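You operate a simulated robot arm through the tools that you are given. There is no shell and no other tool. Be economical: measure what you need, move in short steps, check, and stop when the job is done.

The job below is to be done with a simulated robot arm. You get a single attempt, and the scene is never put back.

Task
Fetch the pail from the jug stand and set it on the top of the service bench.

The check looks at the end state, three seconds after you hand in, the way a careful person would. Anything else that was tipped, shoved, dropped, spilled or broken makes it a failure.

Robot
A 6-joint arm with a two-finger parallel gripper on a trunk, on a base that drives. Base frame: it is fixed to the floor where the robot stands at the start and does not move with it; the origin is under the middle of the robot, x ahead of it, y to its left, z up. Units: mm, degrees, N and s.
With the tool pointing down near the work surface it reaches from about 320 to 700 mm from the robot's upright axis, wherever it stands. Its first joint turns from -166.0 to 166.0 degrees. Places, roughly: top of the service bench [-1300, -1500, 800]. Payload 4.1 kg.
Tool frame: the origin (TCP) lies between the finger pads and is the grasp point; the fingertips stand 23 mm ahead of it; z points along the fingers, y is the line along which they close. The gripper opens to 94 mm. The fingers are 38 mm wide and 10 mm thick; the gripper's body (54 by 96 mm) begins 39 mm behind the TCP.
Orientation is told as [roll, pitch, yaw] about the base's x, y, z axes, in that order, counted from this pose: with the fingers straight down and closing along the base's y, the tool's x points along the base's -x, its y along +y and its z along -z.

Tools
- The arm moves only by the tool play_rows. Its argument "deltas" is a list of rows, each a list of 7 numbers: the gripper command, from -1 (fully open) to 1 (shut), values between in proportion, then the shift along the base's x, y, z in mm, then the turn, a rotation vector about the base's x, y, z in degrees. In form: [[claw, x, y, z, rx, ry, rz], ...]. A call has 1 to 8 rows; each row is the pose to reach, as a shift and turn from the pose commanded when the call began. Rows are played at 5 a second. More than 50 mm and 8.6 degrees between two rows, or a gripper value outside its range, and nothing of the call is played. Where a pose cannot be reached the arm comes as near as it can. A force on the tool above 40 N (or 10 N above the force at the start of the call, whichever is more), or a blocked arm, ends the call early, and 0.2 s more pass. The fingers move at their own pace (about 45 mm/s each) and stop on an object; they squeeze with about 28 N. The grip force told is the motor's: it shows also when the fingers shut on nothing. Time passes only in rows, and 0.2 s behind the last, so rows that repeat a pose let the fingers close. It gives the time, the measured TCP pose, the force on the tool (base axes), the opening and the grip force at its end, in the units of the frame above (readings bear some noise).
- Cameras (640 x 400 px; columns grow to the right, rows downward): "scene" is now at [14.5, 128.6, 1341.6]; the picture's right is [-0.47, -0.88, 0.00], its down [-0.58, 0.31, -0.75] and it looks along [0.66, -0.36, -0.66] (base axes); focal length 252 px, centre (320, 200). "wrist" rides on the gripper at [-39, 0, -44] in the tool frame; the picture's right is [0.00, -1.00, 0.00], its down [0.97, 0.00, -0.24] and it looks along [0.24, 0.00, 0.97] (tool axes); focal length 218 px, centre (320, 200). There is no depth. A picture from a camera that has moved, and an enlarged one, comes with that camera's place and axes in the base frame and with its lens.
- get_image(camera): a new picture of that camera. No time passes.
- move_column(by): slides the trunk up (or, below 0, down) by that many mm; the arm and the scene camera ride with it, the base frame stays. It gives what a move gives, with no picture.
- base_move(legs): drives the robot by 1 to 6 legs, each [ahead, turn to the left] in mm and degrees, along the robot's own axes; the way and the turn of a leg run together, so that a leg with both is an arc; at most 1500 mm and 180 degrees a leg. The arm and the cameras ride along, it lands a little off, and it stops where it bumps. It gives what a move gives.
- head_to(pan, tilt): turns the head with the scene camera to pan (to the left, within 155 degrees either way) and tilt (down, from -29 to 69), counted from straight ahead of the robot. It gives what a move gives.
- close_up(camera, box): a new picture of the part [left, top, right, bottom] of that camera's present view, enlarged. No time passes.
- hand_in(): hands the job in; it is judged then, once.

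Work in short steps. Places have to be worked out from the pictures, the camera data and where the tool is seen: move nearer, look again, correct. Check each grasp and each placing, and mend what went wrong. You have 120 turns and 78 pictures in all, those below and enlarged ones among them. Open the gripper and draw the arm clear of the work before you hand the job in, unless the task says otherwise; then end with one line.

The tools are called by a JSON object that holds its "name" and its "arguments". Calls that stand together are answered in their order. play_rows: Moves the arm, as the interface text tells. Its arguments: {"type":"object","properties":{"deltas":{"type":"array","items":{"type":"array","items":{"type":"number"}}}},"required":["deltas"]} The other tools are called the same way: move_column (by) slides the trunk up or down; base_move (legs) drives the base; head_to (pan, tilt) turns the head that bears the scene camera; get_image (camera) takes a picture; close_up (camera, box) takes an enlarged picture of a part of a camera's view; hand_in () hands the job in.

At the start:

```text
time_s: 0.0
tool_pos: [408.9, -131.7, 962.9]
ee_rot: [0.1, 0.0, 0.1]
wrist_force: [0.8, -0.4, 0.0]
gripper_width: 94.3
gripper_force: 0.1
trunk travel left (down, up): [-300.0, 290.0]
robot x, y, heading: [0.8, 2.7, -0.1]
head pan, tilt: [-28.2, 41.0]
```

scene: 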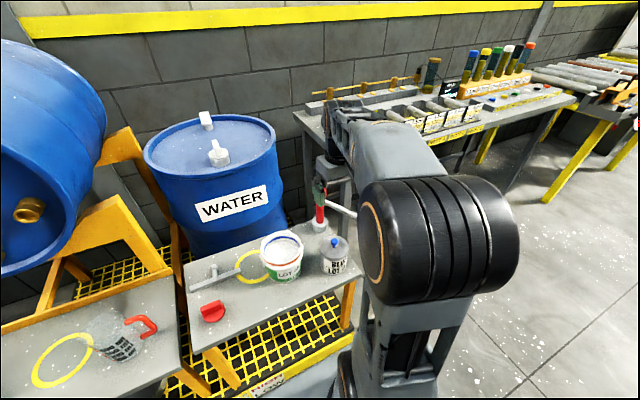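
wrist: 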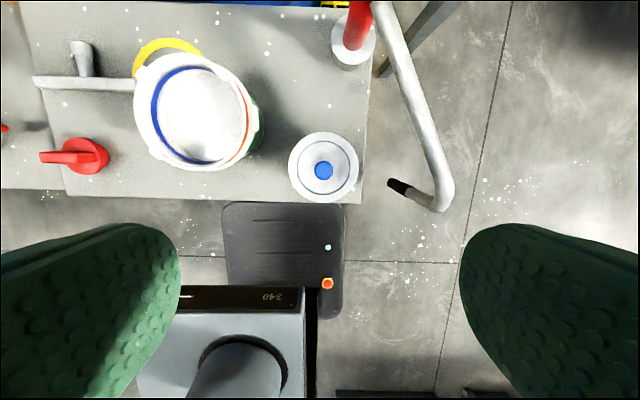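

I see a white pail on the stand ahead, next to a small can and a faucet. I'll enlarge the view to learn about the pail and its surroundings.

{"name": "close_up", "arguments": {"camera": "scene", "box": [160, 200, 380, 340]}}

{"name": "close_up", "arguments": {"camera": "wrist", "box": [0, 0, 400, 250]}}

```text
2.86 times, centred on (270, 270) of scene
camera zoom: at [14.5, 128.6, 1341.6], right [-0.47, -0.88, 0.0], down [-0.58, 0.31, -0.75], along [0.66, -0.36, -0.66], focal length 720 px, centre (463, 0)
```

zoom: 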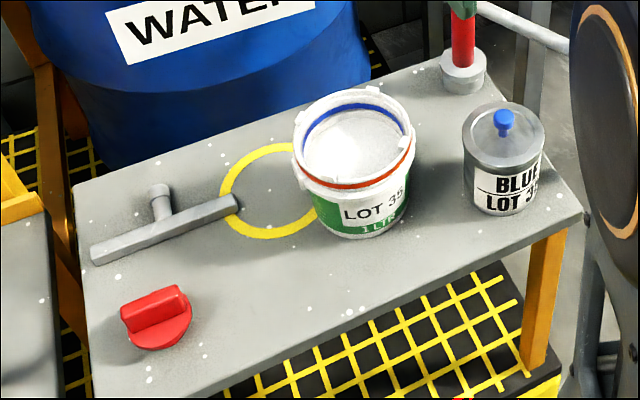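

```text
1.60 times, centred on (200, 125) of wrist
camera zoom: at [446.6, -132.7, 1007.8], right [0.0, -1.0, 0.0], down [-0.97, 0.0, 0.24], along [-0.24, 0.0, -0.97], focal length 349 px, centre (512, 320)
```

zoom: 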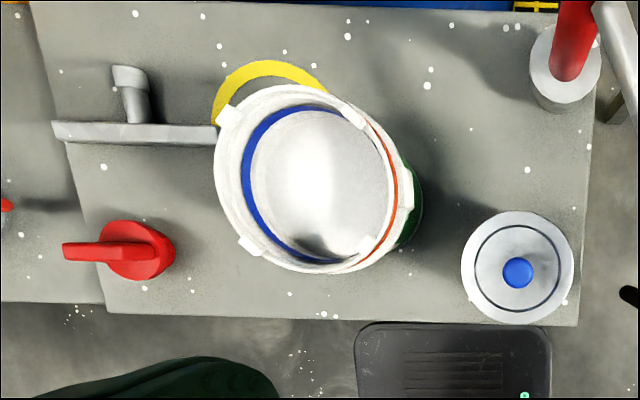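

The pail's rim looks wider than the gripper opening, so I need a sharper look. I'll also look toward the service bench behind right.

{"name": "close_up", "arguments": {"camera": "scene", "box": [250, 220, 314, 290]}}

{"name": "head_to", "arguments": {"pan": -130, "tilt": 25}}

{"name": "get_image", "arguments": {"camera": "scene"}}

```text
5.71 times, centred on (282, 255) of scene
camera zoom: at [14.5, 128.6, 1341.6], right [-0.47, -0.88, 0.0], down [-0.58, 0.31, -0.75], along [0.66, -0.36, -0.66], focal length 1440 px, centre (537, -114)
```

zoom: 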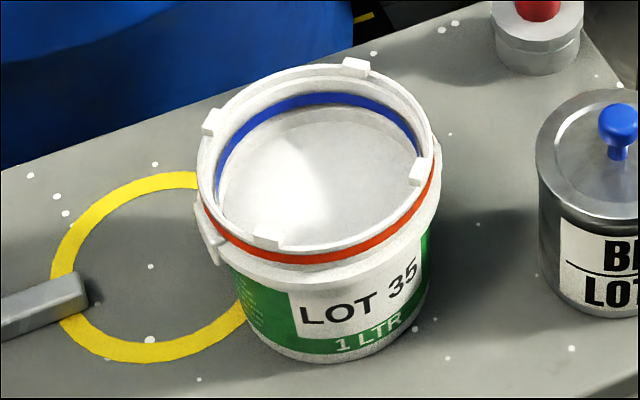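

```text
time_s: 1.8
tool_pos: [408.5, -133.0, 962.9]
ee_rot: [0.1, 0.1, 0.1]
wrist_force: [0.6, -0.1, 0.6]
gripper_width: 93.7
gripper_force: 0.1
trunk travel left (down, up): [-300.0, 290.0]
robot x, y, heading: [-1.2, -0.0, -0.1]
head pan, tilt: [-130.0, 25.0]
```

```text
72 pictures are left
camera scene: at [-119.0, 97.8, 1366.5], right [-0.77, 0.64, 0.0], down [0.27, 0.32, -0.91], along [-0.58, -0.69, -0.42], focal length 252 px, centre (320, 200)
```

scene: 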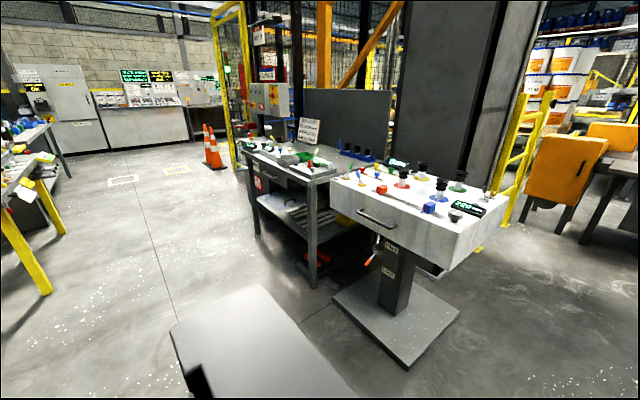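

The service bench's stated place projects to about (306,161), the grey bench. I'll enlarge it.

{"name": "close_up", "arguments": {"camera": "scene", "box": [220, 110, 400, 222]}}

{"name": "close_up", "arguments": {"camera": "scene", "box": [320, 130, 520, 255]}}

```text
3.56 times, centred on (310, 166) of scene
camera zoom: at [-119.0, 97.8, 1366.5], right [-0.77, 0.64, 0.0], down [0.27, 0.32, -0.91], along [-0.58, -0.69, -0.42], focal length 896 px, centre (356, 321)
```

zoom: 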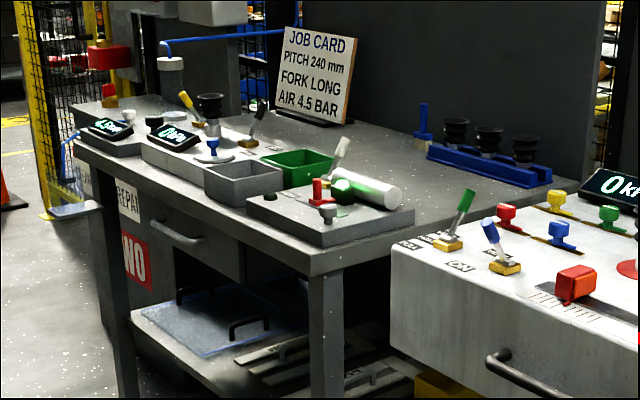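

```text
3.20 times, centred on (420, 192) of scene
camera zoom: at [-119.0, 97.8, 1366.5], right [-0.77, 0.64, 0.0], down [0.27, 0.32, -0.91], along [-0.58, -0.69, -0.42], focal length 806 px, centre (0, 224)
```

zoom: 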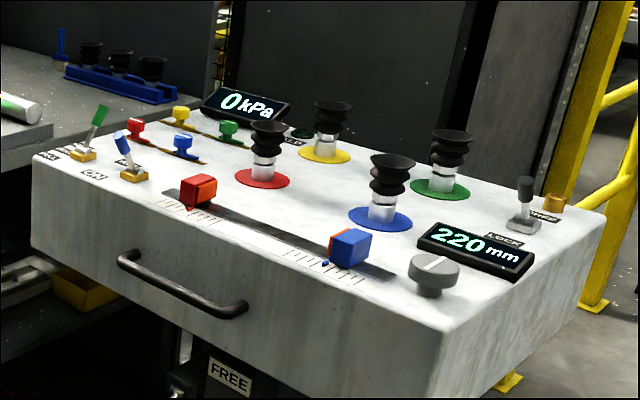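

The grey JOB CARD bench is the target. Now I move the wrist camera above the pail to see inside it and judge its size.

{"name": "play_rows", "arguments": {"deltas": [[-1, 15, 45, 0, 0, 0, 0], [-1, 30, 90, 0, 0, 0, 0], [-1, 45, 140, 0, 0, 0, 0], [-1, 75, 140, -30, 0, 0, 0], [-1, 75, 140, -30, 0, 0, 0]]}}

{"name": "get_image", "arguments": {"camera": "wrist"}}

```text
refused: row 3 steps farther than a row can; nothing moved
```

```text
69 pictures are left
camera wrist: at [446.6, -132.7, 1007.8], right [0.0, -1.0, 0.0], down [-0.97, 0.0, 0.24], along [-0.24, 0.0, -0.97], focal length 218 px, centre (320, 200)
```

wrist: 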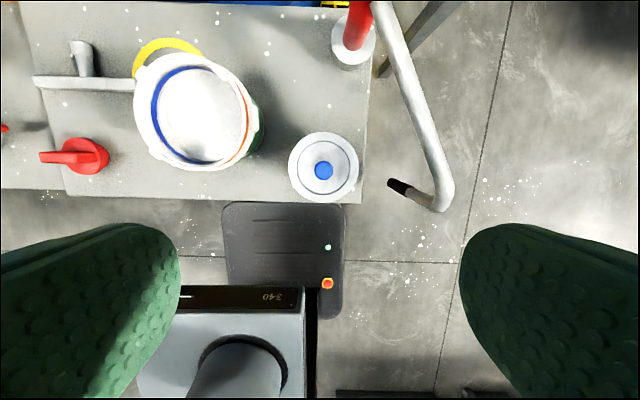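

Row step was just over the limit; replaying with smaller steps.

{"name": "play_rows", "arguments": {"deltas": [[-1, 15, 40, 0, 0, 0, 0], [-1, 30, 80, 0, 0, 0, 0], [-1, 45, 120, 0, 0, 0, 0], [-1, 60, 140, -20, 0, 0, 0], [-1, 60, 140, -20, 0, 0, 0]]}}

{"name": "get_image", "arguments": {"camera": "wrist"}}

```text
time_s: 3.0
tool_pos: [468.7, 4.6, 943.2]
ee_rot: [-0.1, 0.0, 0.0]
wrist_force: [1.3, -0.4, 0.0]
gripper_width: 94.3
gripper_force: 0.1
trunk travel left (down, up): [-300.0, 290.0]
robot x, y, heading: [-0.0, 1.5, 0.1]
head pan, tilt: [-130.0, 25.0]
```

```text
68 pictures are left
camera wrist: at [507.7, 5.6, 987.7], right [0.0, -1.0, 0.0], down [-0.97, 0.0, 0.24], along [-0.24, 0.0, -0.97], focal length 218 px, centre (320, 200)
```

wrist: 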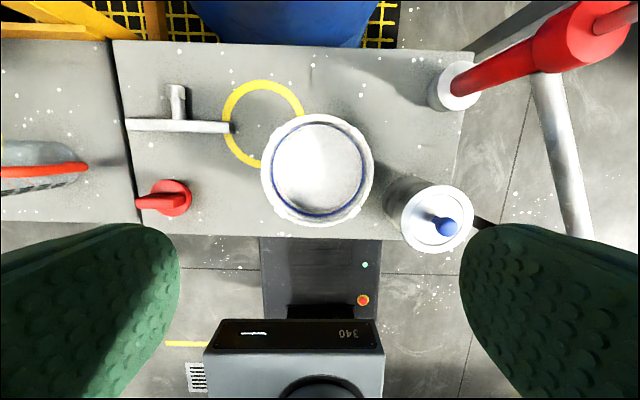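

{"name": "close_up", "arguments": {"camera": "wrist", "box": [245, 95, 405, 235]}}

```text
2.86 times, centred on (325, 165) of wrist
camera zoom: at [507.7, 5.6, 987.7], right [0.0, -1.0, 0.0], down [-0.97, 0.0, 0.24], along [-0.24, 0.0, -0.97], focal length 624 px, centre (306, 300)
```

zoom: 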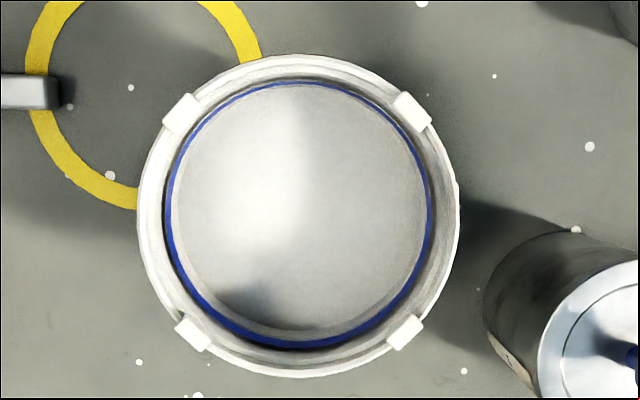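

The pail is about 124 mm across the rim, with what looks like contents close beneath it, centred near (482, 9). I'll tip the tool forward and back away to see the pail's side profile.

{"name": "play_rows", "arguments": {"deltas": [[-1, -22, 0, 5, 0, -8, 0], [-1, -44, 0, 0, 0, -16, 0], [-1, -66, 0, -10, 0, -24, 0], [-1, -88, 0, -20, 0, -32, 0], [-1, -110, 0, -30, 0, -40, 0], [-1, -130, 0, -50, 0, -48, 0], [-1, -150, 0, -70, 0, -56, 0], [-1, -170, 0, -90, 0, -64, 0]]}}

{"name": "get_image", "arguments": {"camera": "wrist"}}

```text
time_s: 4.8
tool_pos: [413.6, 7.3, 956.2]
ee_rot: [0.7, -62.7, 0.1]
wrist_force: [0.6, 0.7, -0.3]
gripper_width: 94.0
gripper_force: 0.1
out of reach, approached as far as the arm can: row 6, 7, 8
trunk travel left (down, up): [-300.0, 290.0]
robot x, y, heading: [0.8, 0.1, 0.0]
head pan, tilt: [-130.0, 25.0]
```

```text
66 pictures are left
camera wrist: at [391.1, 6.8, 1011.2], right [0.01, -1.0, -0.01], down [-0.66, 0.0, -0.75], along [0.75, 0.01, -0.66], focal length 218 px, centre (320, 200)
```

wrist: 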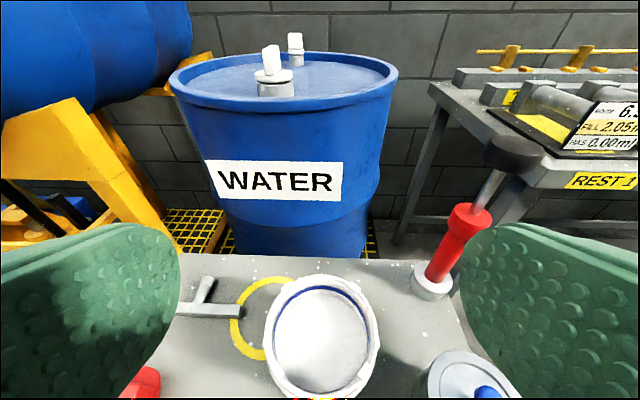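

Reach is limited this low, so I'll back the base up and lower the trunk to view the pail from the side.

{"name": "base_move", "arguments": {"legs": [[-280, 0]]}}

{"name": "move_column", "arguments": {"by": -230}}

{"name": "get_image", "arguments": {"camera": "wrist"}}

```text
time_s: 6.7
tool_pos: [132.9, 6.5, 953.2]
ee_rot: [0.7, -62.6, 0.0]
wrist_force: [0.0, -0.3, 0.3]
gripper_width: 94.0
gripper_force: 0.1
trunk travel left (down, up): [-300.0, 290.0]
robot x, y, heading: [-279.2, 4.0, -0.2]
head pan, tilt: [-130.0, 25.0]
```

```text
time_s: 9.2
tool_pos: [132.6, 5.2, 723.7]
ee_rot: [0.6, -62.7, 0.0]
wrist_force: [-0.1, 0.9, -0.2]
gripper_width: 94.2
gripper_force: 0.1
trunk travel left (down, up): [-70.0, 520.0]
robot x, y, heading: [-278.8, 4.4, -0.1]
head pan, tilt: [-130.0, 25.0]
```

```text
65 pictures are left
camera wrist: at [111.1, 5.8, 779.6], right [0.01, -1.0, -0.01], down [-0.66, 0.0, -0.75], along [0.75, 0.01, -0.66], focal length 218 px, centre (320, 200)
```

wrist: 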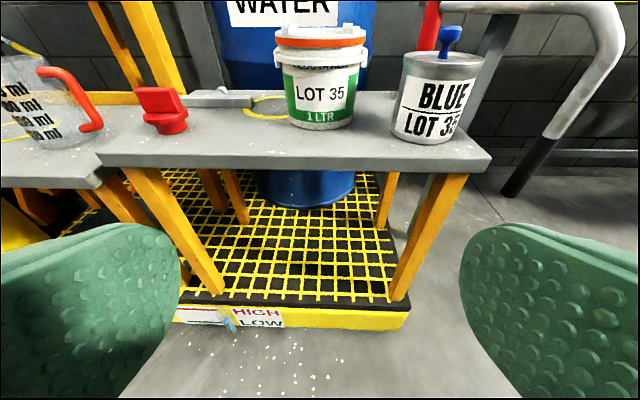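

{"name": "close_up", "arguments": {"camera": "wrist", "box": [250, 10, 410, 150]}}

```text
2.86 times, centred on (330, 80) of wrist
camera zoom: at [111.1, 5.8, 779.6], right [0.01, -1.0, -0.01], down [-0.66, 0.0, -0.75], along [0.75, 0.01, -0.66], focal length 624 px, centre (291, 543)
```

zoom: 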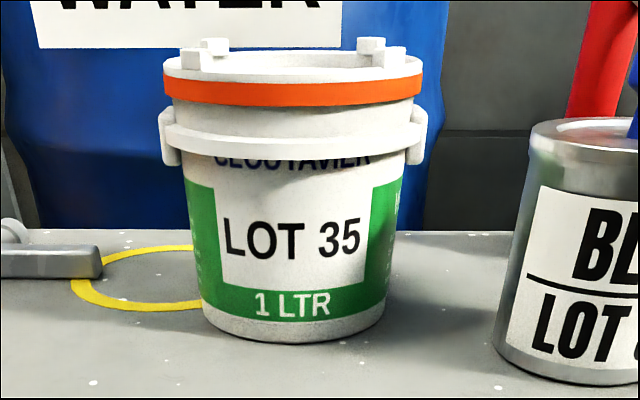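

{"name": "close_up", "arguments": {"camera": "wrist", "box": [268, 18, 374, 84]}}

```text
6.04 times, centred on (321, 51) of wrist
camera zoom: at [111.1, 5.8, 779.6], right [0.01, -1.0, -0.01], down [-0.66, 0.0, -0.75], along [0.75, 0.01, -0.66], focal length 1318 px, centre (314, 1100)
```

zoom: 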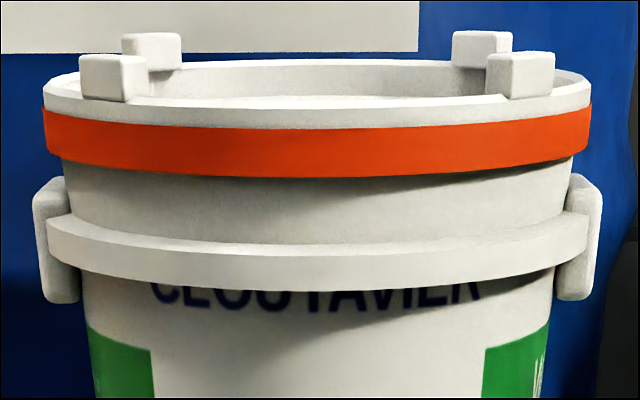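

The pail has a ring/bail under its collar with ears on the ±y sides. I want to see its back side to know if the ring is a swinging bail, so I go back up and forward and look from behind.

{"name": "move_column", "arguments": {"by": 280}}

{"name": "base_move", "arguments": {"legs": [[300, 0]]}}

{"name": "play_rows", "arguments": {"deltas": [[-1, 15, 0, 0, 0, 8, 0], [-1, 30, 0, 0, 0, 16, 0], [-1, 45, 0, 0, 0, 24, 0], [-1, 60, 0, 0, 0, 32, 0], [-1, 80, 0, 0, 0, 40, 0], [-1, 100, 0, 0, 0, 48, 0], [-1, 115, 0, -10, 0, 56, 0], [-1, 130, 0, -10, 0, 63, 0]]}}

{"name": "play_rows", "arguments": {"deltas": [[-1, 20, 0, -10, 0, 8, 0], [-1, 40, 0, -20, 0, 16, 0], [-1, 60, 0, -40, 0, 24, 0], [-1, 80, 0, -60, 0, 32, 0], [-1, 100, 0, -80, 0, 40, 0], [-1, 100, 0, -80, 0, 40, 0]]}}

{"name": "get_image", "arguments": {"camera": "wrist"}}

```text
time_s: 12.0
tool_pos: [133.7, 5.3, 1003.6]
ee_rot: [0.7, -62.7, -0.2]
wrist_force: [-0.1, -0.3, 0.0]
gripper_width: 94.1
gripper_force: 0.1
trunk travel left (down, up): [-350.0, 240.0]
robot x, y, heading: [-280.0, 4.0, -0.4]
head pan, tilt: [-130.0, 25.0]
```

```text
time_s: 14.0
tool_pos: [433.8, 1.9, 1004.4]
ee_rot: [0.8, -62.6, -0.3]
wrist_force: [-0.1, -0.2, -1.2]
gripper_width: 94.0
gripper_force: 0.1
trunk travel left (down, up): [-350.0, 240.0]
robot x, y, heading: [22.5, 5.4, -0.4]
head pan, tilt: [-130.0, 25.0]
```

```text
time_s: 15.8
tool_pos: [563.5, 2.5, 993.3]
ee_rot: [0.3, 0.6, -0.2]
wrist_force: [0.3, 0.2, -0.4]
gripper_width: 94.0
gripper_force: 0.1
trunk travel left (down, up): [-350.0, 240.0]
robot x, y, heading: [18.8, -0.7, -0.5]
head pan, tilt: [-130.0, 25.0]
```

```text
time_s: 17.2
tool_pos: [583.9, 5.9, 870.1]
ee_rot: [0.2, 40.4, -0.3]
wrist_force: [0.0, -0.4, 0.0]
gripper_width: 93.8
gripper_force: 0.1
out of reach, approached as far as the arm can: row 3, 4, 5, 6
trunk travel left (down, up): [-350.0, 240.0]
robot x, y, heading: [20.0, 2.5, -0.6]
head pan, tilt: [-130.0, 25.0]
```

```text
62 pictures are left
camera wrist: at [640.6, 4.8, 879.1], right [-0.01, -1.0, 0.0], down [-0.58, 0.0, 0.81], along [-0.81, 0.01, -0.58], focal length 218 px, centre (320, 200)
```

wrist: 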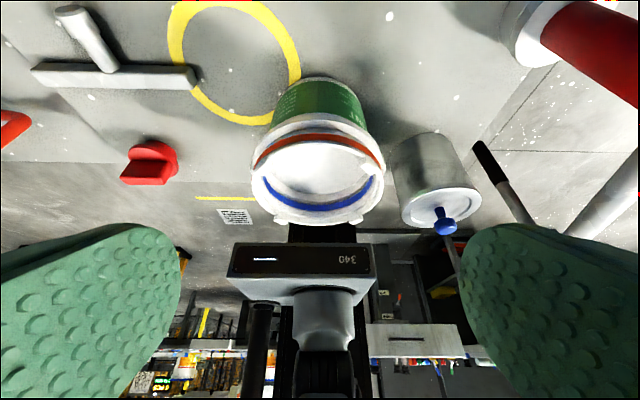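

{"name": "close_up", "arguments": {"camera": "wrist", "box": [236, 70, 396, 230]}}

```text
2.50 times, centred on (316, 150) of wrist
camera zoom: at [640.6, 4.8, 879.1], right [-0.01, -1.0, 0.0], down [-0.58, 0.0, 0.81], along [-0.81, 0.01, -0.58], focal length 546 px, centre (330, 325)
```

zoom: 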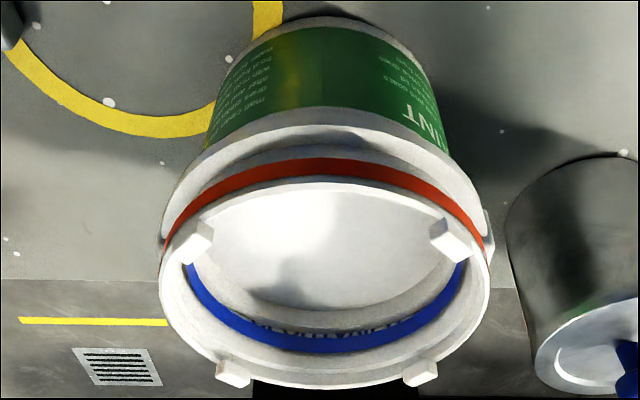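

The ring runs all round, so it is only a stiffening collar; the pail must be held by its rim, in a gap between the four blocks. Rim centre is about (482, 8), rim top z≈747. I'll level the tool and turn it 90° so the fingers close along x.

{"name": "play_rows", "arguments": {"deltas": [[-1, -20, 0, 20, 0, -8, 0], [-1, -40, 0, 30, 0, -16, 0], [-1, -60, 0, 30, 0, -24, 0], [-1, -90, 0, 30, 0, -32, 0], [-1, -120, 0, 30, 0, -40, 0], [-1, -120, 0, 30, 0, -40, 0]]}}

{"name": "play_rows", "arguments": {"deltas": [[-1, 0, 0, 0, 0, 0, 8], [-1, 0, 0, 0, 0, 0, 16], [-1, 0, 0, 0, 0, 0, 24], [-1, 0, 0, 0, 0, 0, 32], [-1, 0, 0, 0, 0, 0, 40], [-1, 0, 0, 0, 0, 0, 48]]}}

{"name": "play_rows", "arguments": {"deltas": [[-1, 0, 0, 0, 0, 0, 8], [-1, 0, 0, 0, 0, 0, 16], [-1, 0, 0, 0, 0, 0, 24], [-1, 0, 0, 0, 0, 0, 32], [-1, 0, 0, 0, 0, 0, 40], [-1, 0, 0, 0, 0, 0, 42], [-1, 0, 0, 0, 0, 0, 42]]}}

```text
time_s: 18.6
tool_pos: [462.9, 2.1, 901.5]
ee_rot: [0.3, 0.3, -0.2]
wrist_force: [-1.2, -0.3, 0.0]
gripper_width: 94.0
gripper_force: 0.1
trunk travel left (down, up): [-350.0, 240.0]
robot x, y, heading: [25.9, 4.1, -0.4]
head pan, tilt: [-130.0, 25.0]
```

```text
time_s: 20.0
tool_pos: [464.6, 2.1, 902.1]
ee_rot: [0.5, 0.5, 48.0]
wrist_force: [0.8, 0.5, 0.0]
gripper_width: 94.1
gripper_force: 0.0
trunk travel left (down, up): [-350.0, 240.0]
robot x, y, heading: [16.9, 1.4, -0.6]
head pan, tilt: [-130.0, 25.0]
```

```text
time_s: 21.6
tool_pos: [464.5, 2.4, 901.2]
ee_rot: [0.5, 0.4, 89.9]
wrist_force: [-0.1, 0.7, 0.6]
gripper_width: 94.0
gripper_force: 0.0
trunk travel left (down, up): [-350.0, 240.0]
robot x, y, heading: [23.3, 0.8, -0.4]
head pan, tilt: [-130.0, 25.0]
```

Level and turned. I move to above the near rim (425, 8, 830) and look with both cameras.

{"name": "play_rows", "arguments": {"deltas": [[-1, -20, 3, -25, 0, 0, 0], [-1, -39.5, 5.6, -50, 0, 0, 0], [-1, -39.5, 5.6, -71, 0, 0, 0], [-1, -39.5, 5.6, -71, 0, 0, 0]]}}

{"name": "head_to", "arguments": {"pan": -15, "tilt": 50}}

{"name": "get_image", "arguments": {"camera": "wrist"}}

{"name": "get_image", "arguments": {"camera": "scene"}}

```text
time_s: 22.6
tool_pos: [423.4, 9.6, 831.3]
ee_rot: [0.5, 0.4, 89.8]
wrist_force: [-0.4, -0.9, -0.3]
gripper_width: 93.9
gripper_force: 0.1
trunk travel left (down, up): [-350.0, 240.0]
robot x, y, heading: [23.6, 0.8, -0.8]
head pan, tilt: [-130.0, 25.0]
```

```text
time_s: 24.6
tool_pos: [423.5, 8.8, 831.7]
ee_rot: [0.4, 0.4, 89.8]
wrist_force: [0.4, -0.4, 0.0]
gripper_width: 93.9
gripper_force: 0.0
trunk travel left (down, up): [-350.0, 240.0]
robot x, y, heading: [21.1, 1.3, -0.3]
head pan, tilt: [-15.0, 50.0]
```

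```text
60 pictures are left
camera wrist: at [423.5, 49.0, 876.1], right [1.0, 0.0, -0.01], down [0.0, -0.97, 0.25], along [-0.01, -0.25, -0.97], focal length 218 px, centre (320, 200)
```

wrist: 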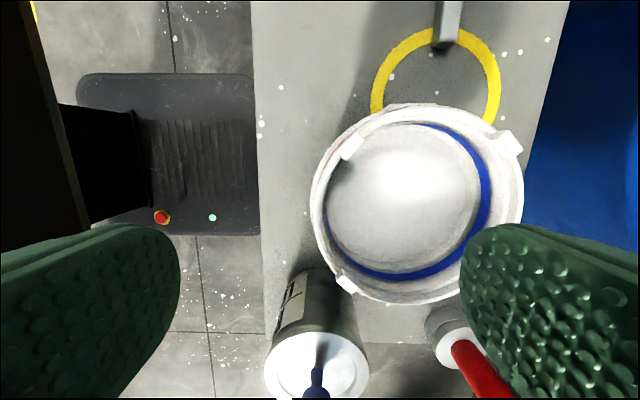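

```text
59 pictures are left
camera scene: at [36.3, 147.1, 1379.0], right [-0.27, -0.96, 0.0], down [-0.74, 0.2, -0.64], along [0.62, -0.17, -0.77], focal length 252 px, centre (320, 200)
```

scene: 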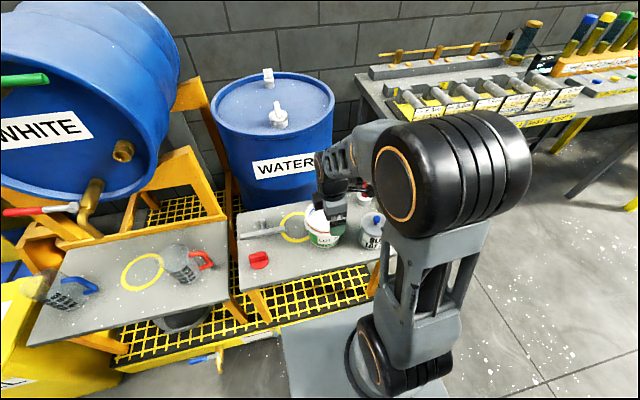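

The rim wall's near side is around x≈425, y≈8, and the contents sit ~22 mm below the rim. I'll narrow the fingers to ~45 mm and descend to tips just above rim, checking on the way.

{"name": "play_rows", "arguments": {"deltas": [[0, 1.5, -1, -15, 0, 0, 0], [0, 1.5, -1, -30, 0, 0, 0], [0, 1.5, -1, -45, 0, 0, 0], [0, 1.5, -1, -45, 0, 0, 0]]}}

{"name": "get_image", "arguments": {"camera": "wrist"}}

{"name": "close_up", "arguments": {"camera": "scene", "box": [280, 140, 400, 260]}}

```text
time_s: 25.6
tool_pos: [426.4, 7.6, 786.3]
ee_rot: [0.3, 0.4, 89.8]
wrist_force: [-0.1, -0.3, -0.2]
gripper_width: 47.0
gripper_force: 0.0
trunk travel left (down, up): [-350.0, 240.0]
robot x, y, heading: [22.1, 3.1, -0.8]
head pan, tilt: [-15.0, 50.0]
```

```text
58 pictures are left
camera wrist: at [425.7, 47.4, 832.1], right [1.0, 0.0, -0.01], down [0.0, -0.97, 0.25], along [-0.01, -0.25, -0.97], focal length 218 px, centre (320, 200)
```

wrist: 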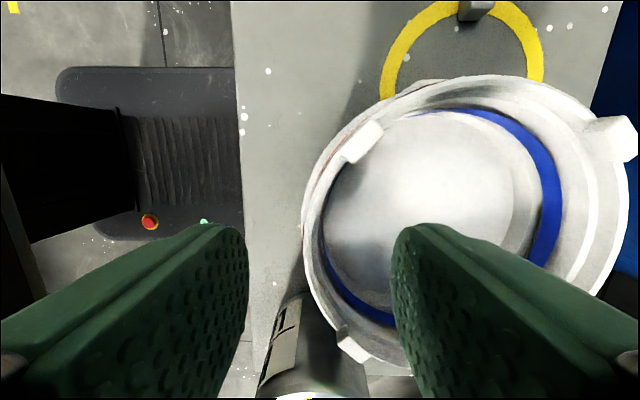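

```text
3.33 times, centred on (340, 200) of scene
camera zoom: at [36.4, 147.2, 1379.0], right [-0.27, -0.96, 0.0], down [-0.74, 0.2, -0.64], along [0.62, -0.17, -0.77], focal length 840 px, centre (253, 200)
```

zoom: 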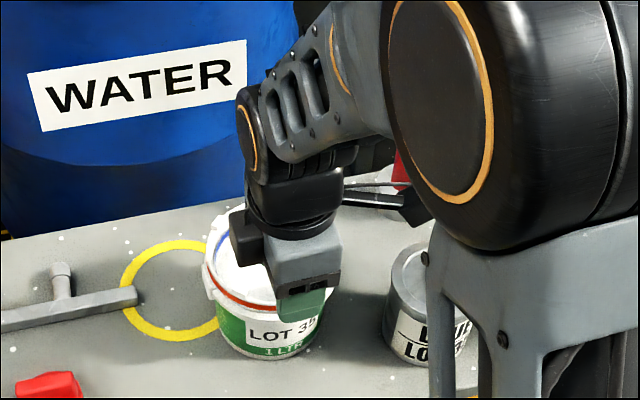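

The rim wall on the near side spans x≈418–427, so I shift 3 mm back and descend so the tips go ~19 mm below the rim.

{"name": "play_rows", "arguments": {"deltas": [[0, -3, 0, -10, 0, 0, 0], [0, -3, 0, -20, 0, 0, 0], [0, -3, 0, -28, 0, 0, 0], [0, -3, 0, -32, 0, 0, 0]]}}

{"name": "get_image", "arguments": {"camera": "wrist"}}

```text
time_s: 26.6
tool_pos: [422.8, 7.8, 754.4]
ee_rot: [0.4, 0.5, 89.8]
wrist_force: [0.3, 0.8, -0.6]
gripper_width: 47.1
gripper_force: 0.1
trunk travel left (down, up): [-350.0, 240.0]
robot x, y, heading: [26.3, 2.0, -0.3]
head pan, tilt: [-15.0, 50.0]
```

```text
56 pictures are left
camera wrist: at [422.6, 46.7, 799.6], right [1.0, 0.0, -0.01], down [0.0, -0.97, 0.25], along [-0.01, -0.25, -0.97], focal length 218 px, centre (320, 200)
```

wrist: 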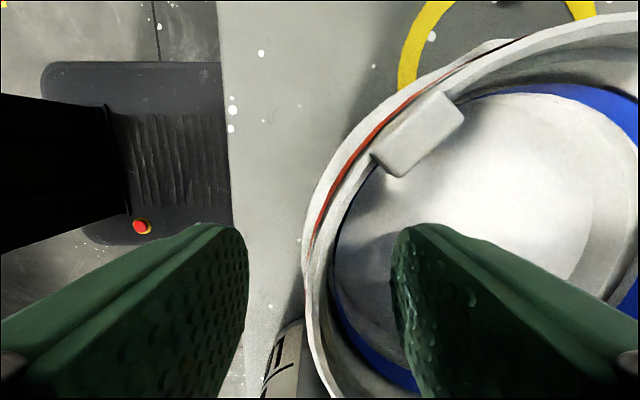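

No contact, and the contents appear deeper (~z 715), so I go 7 mm deeper and then close.

{"name": "play_rows", "arguments": {"deltas": [[0, 0, 0, -4, 0, 0, 0], [0, 0, 0, -7, 0, 0, 0], [0, 0, 0, -7, 0, 0, 0]]}}

{"name": "play_rows", "arguments": {"deltas": [[0.5, 0, 0, 0, 0, 0, 0], [0.5, 0, 0, 0, 0, 0, 0]]}}

{"name": "get_image", "arguments": {"camera": "wrist"}}

```text
time_s: 27.4
tool_pos: [423.4, 6.6, 746.9]
ee_rot: [0.3, 0.4, 89.8]
wrist_force: [0.4, -0.4, -0.1]
gripper_width: 47.0
gripper_force: 0.1
trunk travel left (down, up): [-350.0, 240.0]
robot x, y, heading: [18.9, 1.4, -0.4]
head pan, tilt: [-15.0, 50.0]
```

```text
time_s: 28.0
tool_pos: [424.1, 6.6, 748.8]
ee_rot: [0.4, 0.4, 89.8]
wrist_force: [-0.2, -0.3, 0.3]
gripper_width: 23.8
gripper_force: 0.1
trunk travel left (down, up): [-350.0, 240.0]
robot x, y, heading: [18.2, -0.9, -0.6]
head pan, tilt: [-15.0, 50.0]
```

```text
55 pictures are left
camera wrist: at [423.5, 47.1, 792.6], right [1.0, 0.0, -0.01], down [0.0, -0.97, 0.25], along [-0.01, -0.25, -0.97], focal length 218 px, centre (320, 200)
```

wrist: 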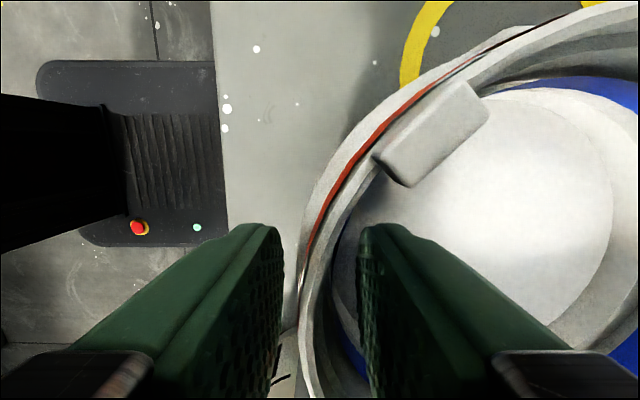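

Wall sits between the fingers nearly centred, width 24 mm with no contact yet. I close fully.

{"name": "play_rows", "arguments": {"deltas": [[1, 0, 0, 0, 0, 0, 0], [1, 0, 0, 0, 0, 0, 0], [1, 0, 0, 0, 0, 0, 0], [1, 0, 0, 0, 0, 0, 0]]}}

{"name": "get_image", "arguments": {"camera": "wrist"}}

```text
time_s: 29.0
tool_pos: [423.5, 7.9, 747.2]
ee_rot: [0.2, 0.4, 89.9]
wrist_force: [3.8, 3.4, 2.2]
gripper_width: 10.9
gripper_force: 27.7
trunk travel left (down, up): [-350.0, 240.0]
robot x, y, heading: [19.5, 2.5, -0.2]
head pan, tilt: [-15.0, 50.0]
```

```text
54 pictures are left
camera wrist: at [423.8, 47.4, 792.8], right [1.0, 0.0, 0.0], down [0.0, -0.97, 0.25], along [-0.01, -0.25, -0.97], focal length 218 px, centre (320, 200)
```

wrist: 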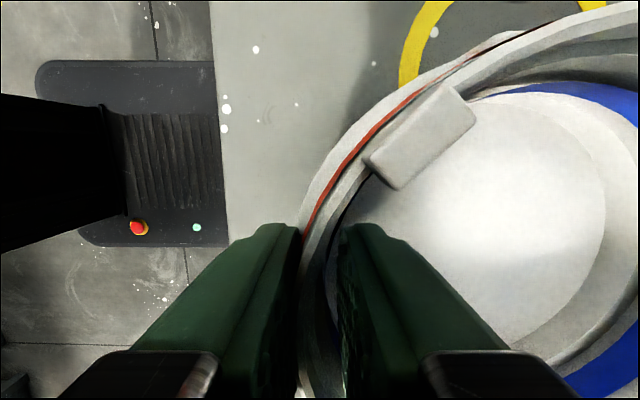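

Gripped at 10.9 mm with 27.7 N. I lift slowly by a few mm to weigh it and see whether it sags.

{"name": "play_rows", "arguments": {"deltas": [[1, 0, 0, 2, 0, 0, 0], [1, 0, 0, 4, 0, 0, 0], [1, 0, 0, 6, 0, 0, 0], [1, 0, 0, 8, 0, 0, 0], [1, 0, 0, 8, 0, 0, 0]]}}

{"name": "get_image", "arguments": {"camera": "wrist"}}

{"name": "close_up", "arguments": {"camera": "scene", "box": [280, 140, 400, 260]}}

```text
time_s: 30.2
tool_pos: [423.0, 5.9, 756.3]
ee_rot: [0.5, 0.4, 89.7]
wrist_force: [-0.1, -1.5, -7.3]
gripper_width: 8.9
gripper_force: 28.1
trunk travel left (down, up): [-350.0, 240.0]
robot x, y, heading: [20.4, 4.7, -0.6]
head pan, tilt: [-15.0, 50.0]
```

```text
53 pictures are left
camera wrist: at [422.6, 46.0, 800.3], right [1.0, 0.0, -0.01], down [0.0, -0.97, 0.25], along [-0.01, -0.25, -0.97], focal length 218 px, centre (320, 200)
```

wrist: 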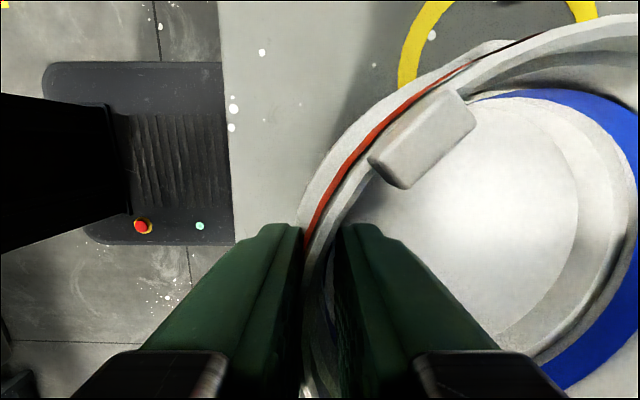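

```text
3.33 times, centred on (340, 200) of scene
camera zoom: at [36.8, 147.1, 1378.9], right [-0.27, -0.96, 0.0], down [-0.74, 0.2, -0.64], along [0.62, -0.17, -0.77], focal length 840 px, centre (253, 200)
```

zoom: 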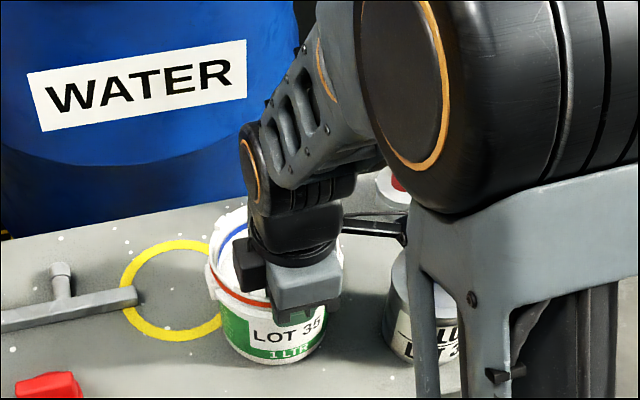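

Load is ~7 N and the far side seems to lag (a slight tilt). I'll lift a little more and compare.

{"name": "play_rows", "arguments": {"deltas": [[1, 0, 0, 3, 0, 0, 0], [1, 0, 0, 6, 0, 0, 0], [1, 0, 0, 9, 0, 0, 0], [1, 0, 0, 9, 0, 0, 0]]}}

{"name": "get_image", "arguments": {"camera": "wrist"}}

{"name": "close_up", "arguments": {"camera": "scene", "box": [280, 140, 400, 260]}}

```text
time_s: 31.2
tool_pos: [424.5, 8.1, 763.9]
ee_rot: [0.4, 0.4, 89.9]
wrist_force: [0.0, 0.1, -8.7]
gripper_width: 9.0
gripper_force: 27.5
trunk travel left (down, up): [-350.0, 240.0]
robot x, y, heading: [20.0, 0.6, -0.3]
head pan, tilt: [-15.0, 50.0]
```

```text
51 pictures are left
camera wrist: at [423.4, 47.2, 809.1], right [1.0, 0.0, -0.01], down [0.0, -0.97, 0.25], along [-0.01, -0.25, -0.97], focal length 218 px, centre (320, 200)
```

wrist: 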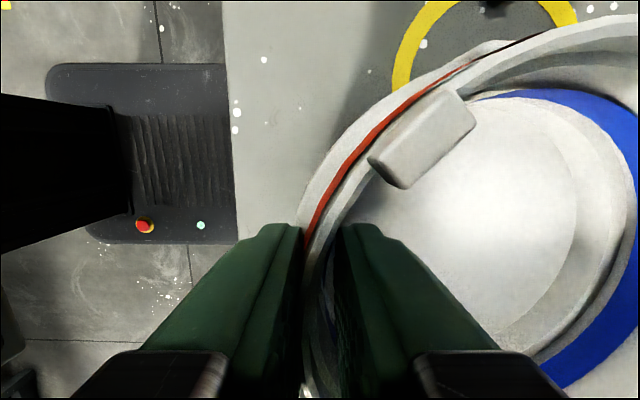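

```text
3.33 times, centred on (340, 200) of scene
camera zoom: at [36.9, 147.2, 1378.9], right [-0.27, -0.96, 0.0], down [-0.74, 0.2, -0.64], along [0.62, -0.17, -0.77], focal length 840 px, centre (253, 200)
```

zoom: 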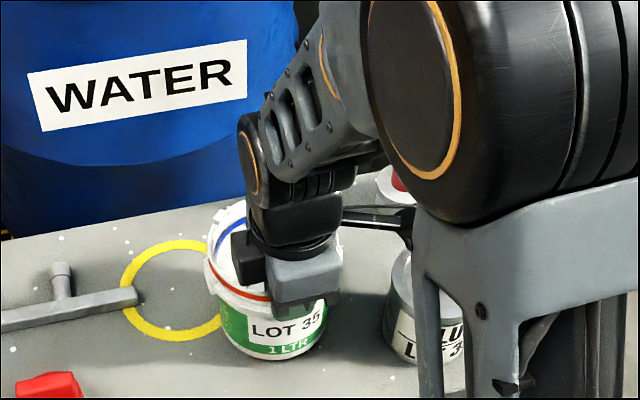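

Relative view is steady: the pail is free at ~8.7 N with about 4–5° sag. I lift further while levelling it by −4° about y.

{"name": "play_rows", "arguments": {"deltas": [[1, 0, 0, 10, 0, -1, 0], [1, 0, 0, 20, 0, -2, 0], [1, 0, 0, 30, 0, -3, 0], [1, 0, 0, 40, 0, -4, 0], [1, 0, 0, 50, 0, -4, 0], [1, 0, 0, 60, 0, -4, 0], [1, 0, 0, 60, 0, -4, 0]]}}

{"name": "get_image", "arguments": {"camera": "wrist"}}

{"name": "close_up", "arguments": {"camera": "scene", "box": [260, 110, 420, 270]}}

```text
time_s: 32.8
tool_pos: [423.8, 7.9, 823.6]
ee_rot: [-3.5, 0.4, 89.8]
wrist_force: [1.1, 0.8, -9.5]
gripper_width: 9.3
gripper_force: 27.4
trunk travel left (down, up): [-350.0, 240.0]
robot x, y, heading: [19.8, 2.4, -0.3]
head pan, tilt: [-15.0, 50.0]
```

```text
49 pictures are left
camera wrist: at [420.0, 47.7, 869.1], right [1.0, 0.0, 0.06], down [-0.02, -0.97, 0.25], along [0.06, -0.25, -0.97], focal length 218 px, centre (320, 200)
```

wrist: 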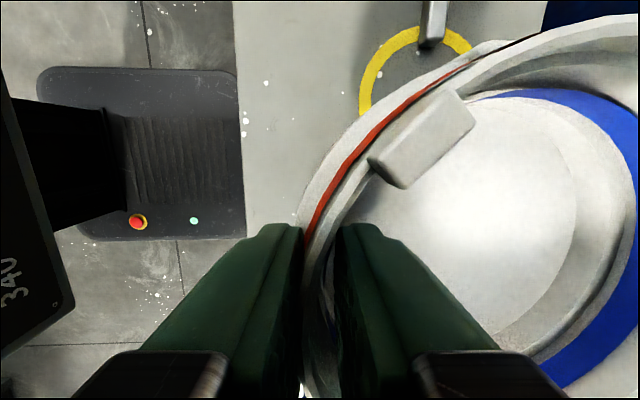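

```text
2.50 times, centred on (340, 190) of scene
camera zoom: at [36.8, 147.2, 1378.9], right [-0.27, -0.96, 0.0], down [-0.74, 0.2, -0.64], along [0.62, -0.17, -0.77], focal length 630 px, centre (270, 225)
```

zoom: 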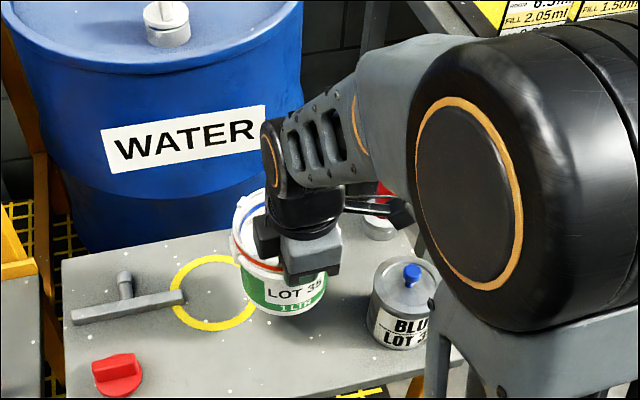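

Holding steady. I raise the trunk, back away from the stand, and look at the bench from the higher camera.

{"name": "move_column", "arguments": {"by": 200}}

{"name": "base_move", "arguments": {"legs": [[-350, 0]]}}

{"name": "head_to", "arguments": {"pan": -135, "tilt": 35}}

{"name": "get_image", "arguments": {"camera": "scene"}}

{"name": "get_image", "arguments": {"camera": "wrist"}}

```text
time_s: 35.0
tool_pos: [423.7, 8.2, 1024.0]
ee_rot: [-3.6, 0.4, 89.8]
wrist_force: [1.4, 0.4, -8.8]
gripper_width: 8.9
gripper_force: 28.0
trunk travel left (down, up): [-550.0, 40.0]
robot x, y, heading: [17.4, -0.5, -0.4]
head pan, tilt: [-15.0, 50.0]
```

```text
time_s: 37.2
tool_pos: [75.9, 9.8, 1023.9]
ee_rot: [-3.5, 0.4, 89.7]
wrist_force: [-0.6, -0.5, -8.5]
gripper_width: 9.0
gripper_force: 28.3
trunk travel left (down, up): [-550.0, 40.0]
robot x, y, heading: [-326.8, 4.8, -0.6]
head pan, tilt: [-15.0, 50.0]
```

```text
time_s: 39.2
tool_pos: [76.0, 9.7, 1023.4]
ee_rot: [-3.6, 0.5, 89.7]
wrist_force: [-0.1, 0.0, -8.9]
gripper_width: 9.2
gripper_force: 28.2
trunk travel left (down, up): [-550.0, 40.0]
robot x, y, heading: [-326.1, 7.3, -0.6]
head pan, tilt: [-135.0, 35.0]
```

```text
47 pictures are left
camera scene: at [-447.6, 109.1, 1600.7], right [-0.7, 0.71, 0.0], down [0.41, 0.4, -0.82], along [-0.58, -0.57, -0.57], focal length 252 px, centre (320, 200)
```

scene: 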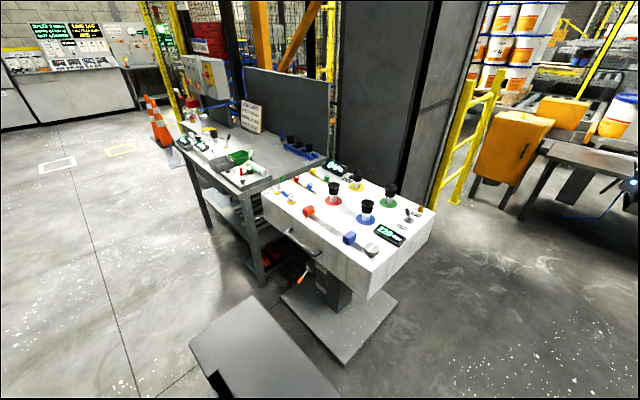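

```text
46 pictures are left
camera wrist: at [72.4, 49.9, 1068.9], right [1.0, 0.0, 0.06], down [-0.02, -0.97, 0.25], along [0.06, -0.25, -0.97], focal length 218 px, centre (320, 200)
```

wrist: 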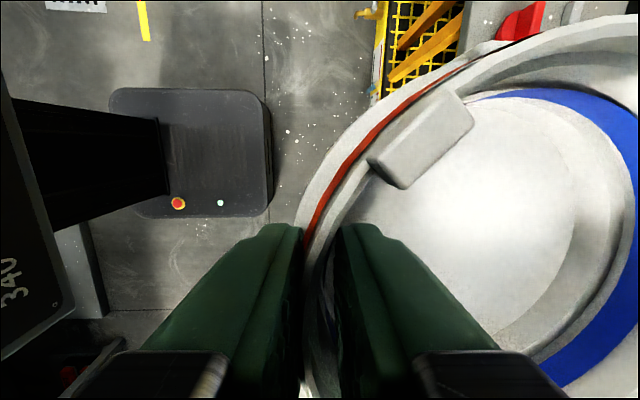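

{"name": "close_up", "arguments": {"camera": "scene", "box": [165, 85, 345, 200]}}

```text
3.48 times, centred on (255, 142) of scene
camera zoom: at [-447.6, 109.1, 1600.7], right [-0.7, 0.71, 0.0], down [0.41, 0.4, -0.82], along [-0.58, -0.57, -0.57], focal length 876 px, centre (546, 400)
```

zoom: 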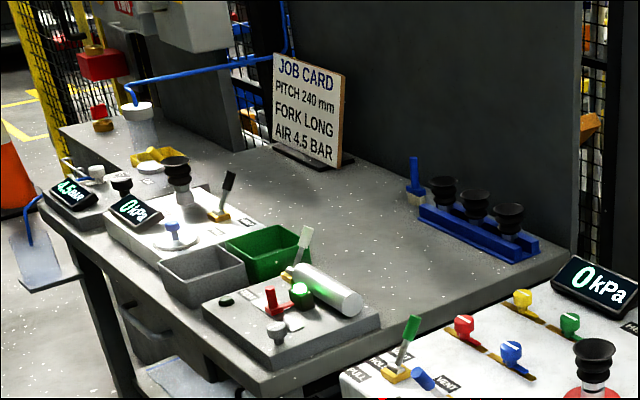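

The clear part of the bench lies behind the trays, about x −1280…−1540, y −1060…−1500, so I aim for a pail centre near (−1380, −1260). First I turn right in a modest step and check the grip.

{"name": "base_move", "arguments": {"legs": [[0, -45]]}}

{"name": "base_move", "arguments": {"legs": [[0, -45]]}}

{"name": "head_to", "arguments": {"pan": -10, "tilt": 35}}

{"name": "get_image", "arguments": {"camera": "scene"}}

```text
time_s: 41.6
tool_pos: [-33.7, -271.5, 1025.0]
ee_rot: [-3.5, 0.3, 45.6]
wrist_force: [0.5, 0.2, -8.8]
gripper_width: 8.8
gripper_force: 28.4
trunk travel left (down, up): [-550.0, 40.0]
robot x, y, heading: [-327.6, 5.0, -44.6]
head pan, tilt: [-135.0, 35.0]
```

```text
time_s: 44.1
tool_pos: [-316.2, -397.8, 1023.7]
ee_rot: [-3.7, 0.5, 0.4]
wrist_force: [-0.5, 0.1, -9.0]
gripper_width: 8.9
gripper_force: 28.2
trunk travel left (down, up): [-550.0, 40.0]
robot x, y, heading: [-324.0, 1.6, -90.0]
head pan, tilt: [-135.0, 35.0]
```

```text
time_s: 46.2
tool_pos: [-315.5, -397.7, 1025.0]
ee_rot: [-3.5, 0.5, 0.3]
wrist_force: [-0.7, -0.2, -8.8]
gripper_width: 8.9
gripper_force: 28.0
trunk travel left (down, up): [-550.0, 40.0]
robot x, y, heading: [-325.6, 3.4, -89.8]
head pan, tilt: [-10.0, 35.0]
```

```text
44 pictures are left
camera scene: at [-175.7, -23.2, 1600.7], right [-0.99, 0.17, 0.0], down [0.1, 0.57, -0.82], along [-0.14, -0.81, -0.57], focal length 252 px, centre (320, 200)
```

scene: 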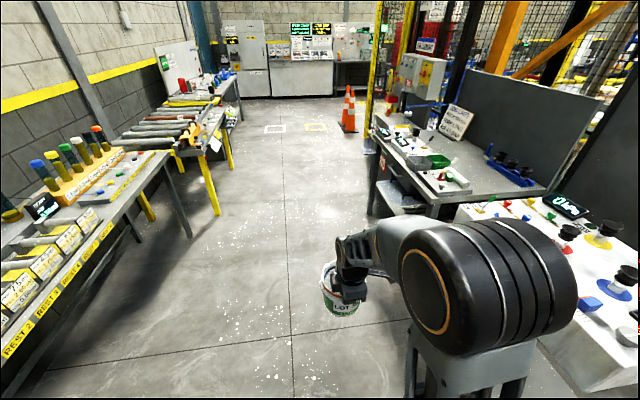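

Path is clear. Drive ahead 1255 mm along the bench, then turn right to face it.

{"name": "base_move", "arguments": {"legs": [[700, 0], [555, 0]]}}

{"name": "base_move", "arguments": {"legs": [[0, -45], [0, -45]]}}

{"name": "get_image", "arguments": {"camera": "scene"}}

{"name": "get_image", "arguments": {"camera": "wrist"}}

```text
time_s: 52.8
tool_pos: [-291.9, -1658.5, 1024.3]
ee_rot: [-3.5, 0.4, 1.2]
wrist_force: [0.7, -0.4, -9.6]
gripper_width: 8.7
gripper_force: 28.1
trunk travel left (down, up): [-550.0, 40.0]
robot x, y, heading: [-312.4, -1262.0, -89.2]
head pan, tilt: [-10.0, 35.0]
```

```text
time_s: 57.3
tool_pos: [-710.2, -1283.9, 1025.1]
ee_rot: [-3.6, 0.4, -87.3]
wrist_force: [-0.5, 0.5, -9.3]
gripper_width: 8.8
gripper_force: 28.1
trunk travel left (down, up): [-550.0, 40.0]
robot x, y, heading: [-308.5, -1255.6, -177.2]
head pan, tilt: [-10.0, 35.0]
```

```text
43 pictures are left
camera scene: at [-329.3, -1407.7, 1600.7], right [0.13, 0.99, 0.0], down [0.57, -0.07, -0.82], along [-0.81, 0.11, -0.57], focal length 252 px, centre (320, 200)
```

scene: 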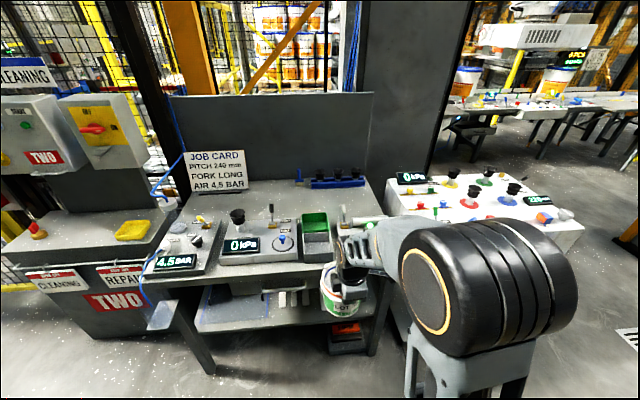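

```text
42 pictures are left
camera wrist: at [-706.5, -1322.0, 1068.7], right [-1.0, -0.05, 0.06], down [-0.03, 0.97, 0.25], along [-0.07, 0.24, -0.97], focal length 218 px, centre (320, 200)
```

wrist: 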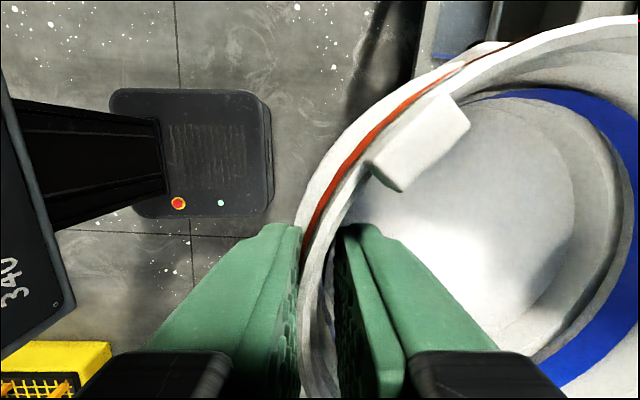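

Facing the bench now; enlarge it to refine the free spot.

{"name": "close_up", "arguments": {"camera": "scene", "box": [150, 150, 400, 306]}}

```text
2.56 times, centred on (275, 228) of scene
camera zoom: at [-329.3, -1407.7, 1600.7], right [0.13, 0.99, 0.0], down [0.57, -0.07, -0.82], along [-0.81, 0.11, -0.57], focal length 645 px, centre (435, 128)
```

zoom: 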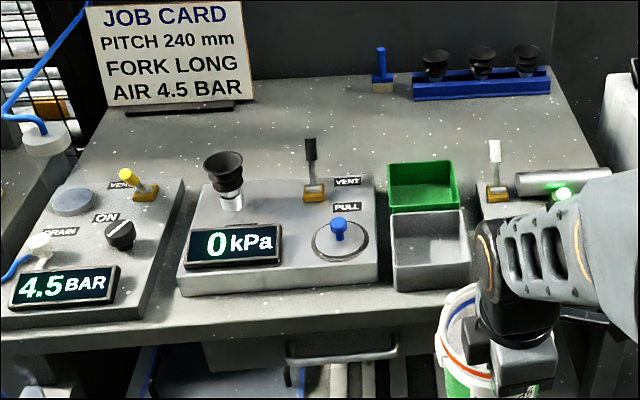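

Combining three views, the bench top comes out nearer z≈843 than 800, front edge x≈−933, right edge y≈−970; the free band is x −1250…−1520. I'll aim for the pail centre at about (−1355, −1290). I raise the trunk, square up, shift the arm 25 mm to −y and drive forward 200 mm first.

{"name": "move_column", "arguments": {"by": 38}}

{"name": "base_move", "arguments": {"legs": [[0, -2.8], [200, 0]]}}

{"name": "play_rows", "arguments": {"deltas": [[1, 0, -8, 10, 0, 0, 0], [1, 0, -16, 20, 0, 0, 0], [1, 0, -24, 30, 0, 0, 0], [1, 0, -24, 30, 0, 0, 0]]}}

{"name": "head_to", "arguments": {"pan": -10, "tilt": 45}}

{"name": "get_image", "arguments": {"camera": "scene"}}

```text
time_s: 58.1
tool_pos: [-710.7, -1284.0, 1062.7]
ee_rot: [-3.5, 0.5, -87.3]
wrist_force: [1.0, 0.1, -9.2]
gripper_width: 8.6
gripper_force: 27.8
trunk travel left (down, up): [-588.0, 2.0]
robot x, y, heading: [-311.7, -1255.0, -177.2]
head pan, tilt: [-10.0, 35.0]
```

```text
time_s: 60.1
tool_pos: [-912.2, -1264.1, 1061.6]
ee_rot: [-3.5, 0.4, -89.8]
wrist_force: [0.0, 0.3, -9.7]
gripper_width: 8.7
gripper_force: 27.8
trunk travel left (down, up): [-588.0, 2.0]
robot x, y, heading: [-510.8, -1254.3, 179.8]
head pan, tilt: [-10.0, 35.0]
```

```text
time_s: 61.1
tool_pos: [-912.8, -1286.8, 1092.8]
ee_rot: [-3.5, 0.4, -90.0]
wrist_force: [0.6, -0.6, -8.7]
gripper_width: 8.9
gripper_force: 28.1
trunk travel left (down, up): [-588.0, 2.0]
robot x, y, heading: [-510.1, -1254.4, 179.8]
head pan, tilt: [-10.0, 35.0]
```

```text
time_s: 61.8
tool_pos: [-912.9, -1287.3, 1091.7]
ee_rot: [-3.4, 0.4, -89.9]
wrist_force: [0.0, -0.4, -9.2]
gripper_width: 8.7
gripper_force: 27.8
trunk travel left (down, up): [-588.0, 2.0]
robot x, y, heading: [-509.9, -1255.7, 180.0]
head pan, tilt: [-10.0, 45.0]
```

```text
40 pictures are left
camera scene: at [-530.5, -1407.3, 1623.9], right [0.18, 0.98, 0.0], down [0.7, -0.12, -0.71], along [-0.7, 0.12, -0.71], focal length 252 px, centre (320, 200)
```

scene: 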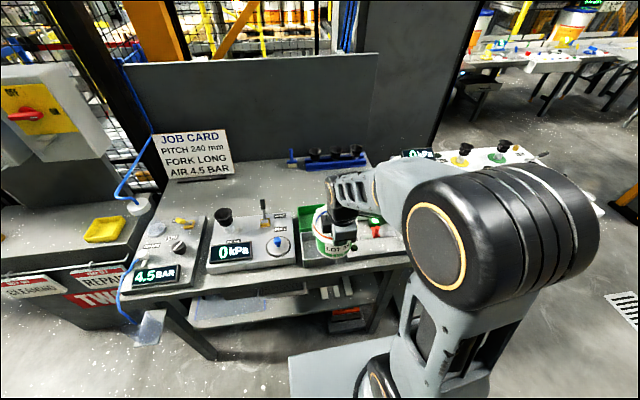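

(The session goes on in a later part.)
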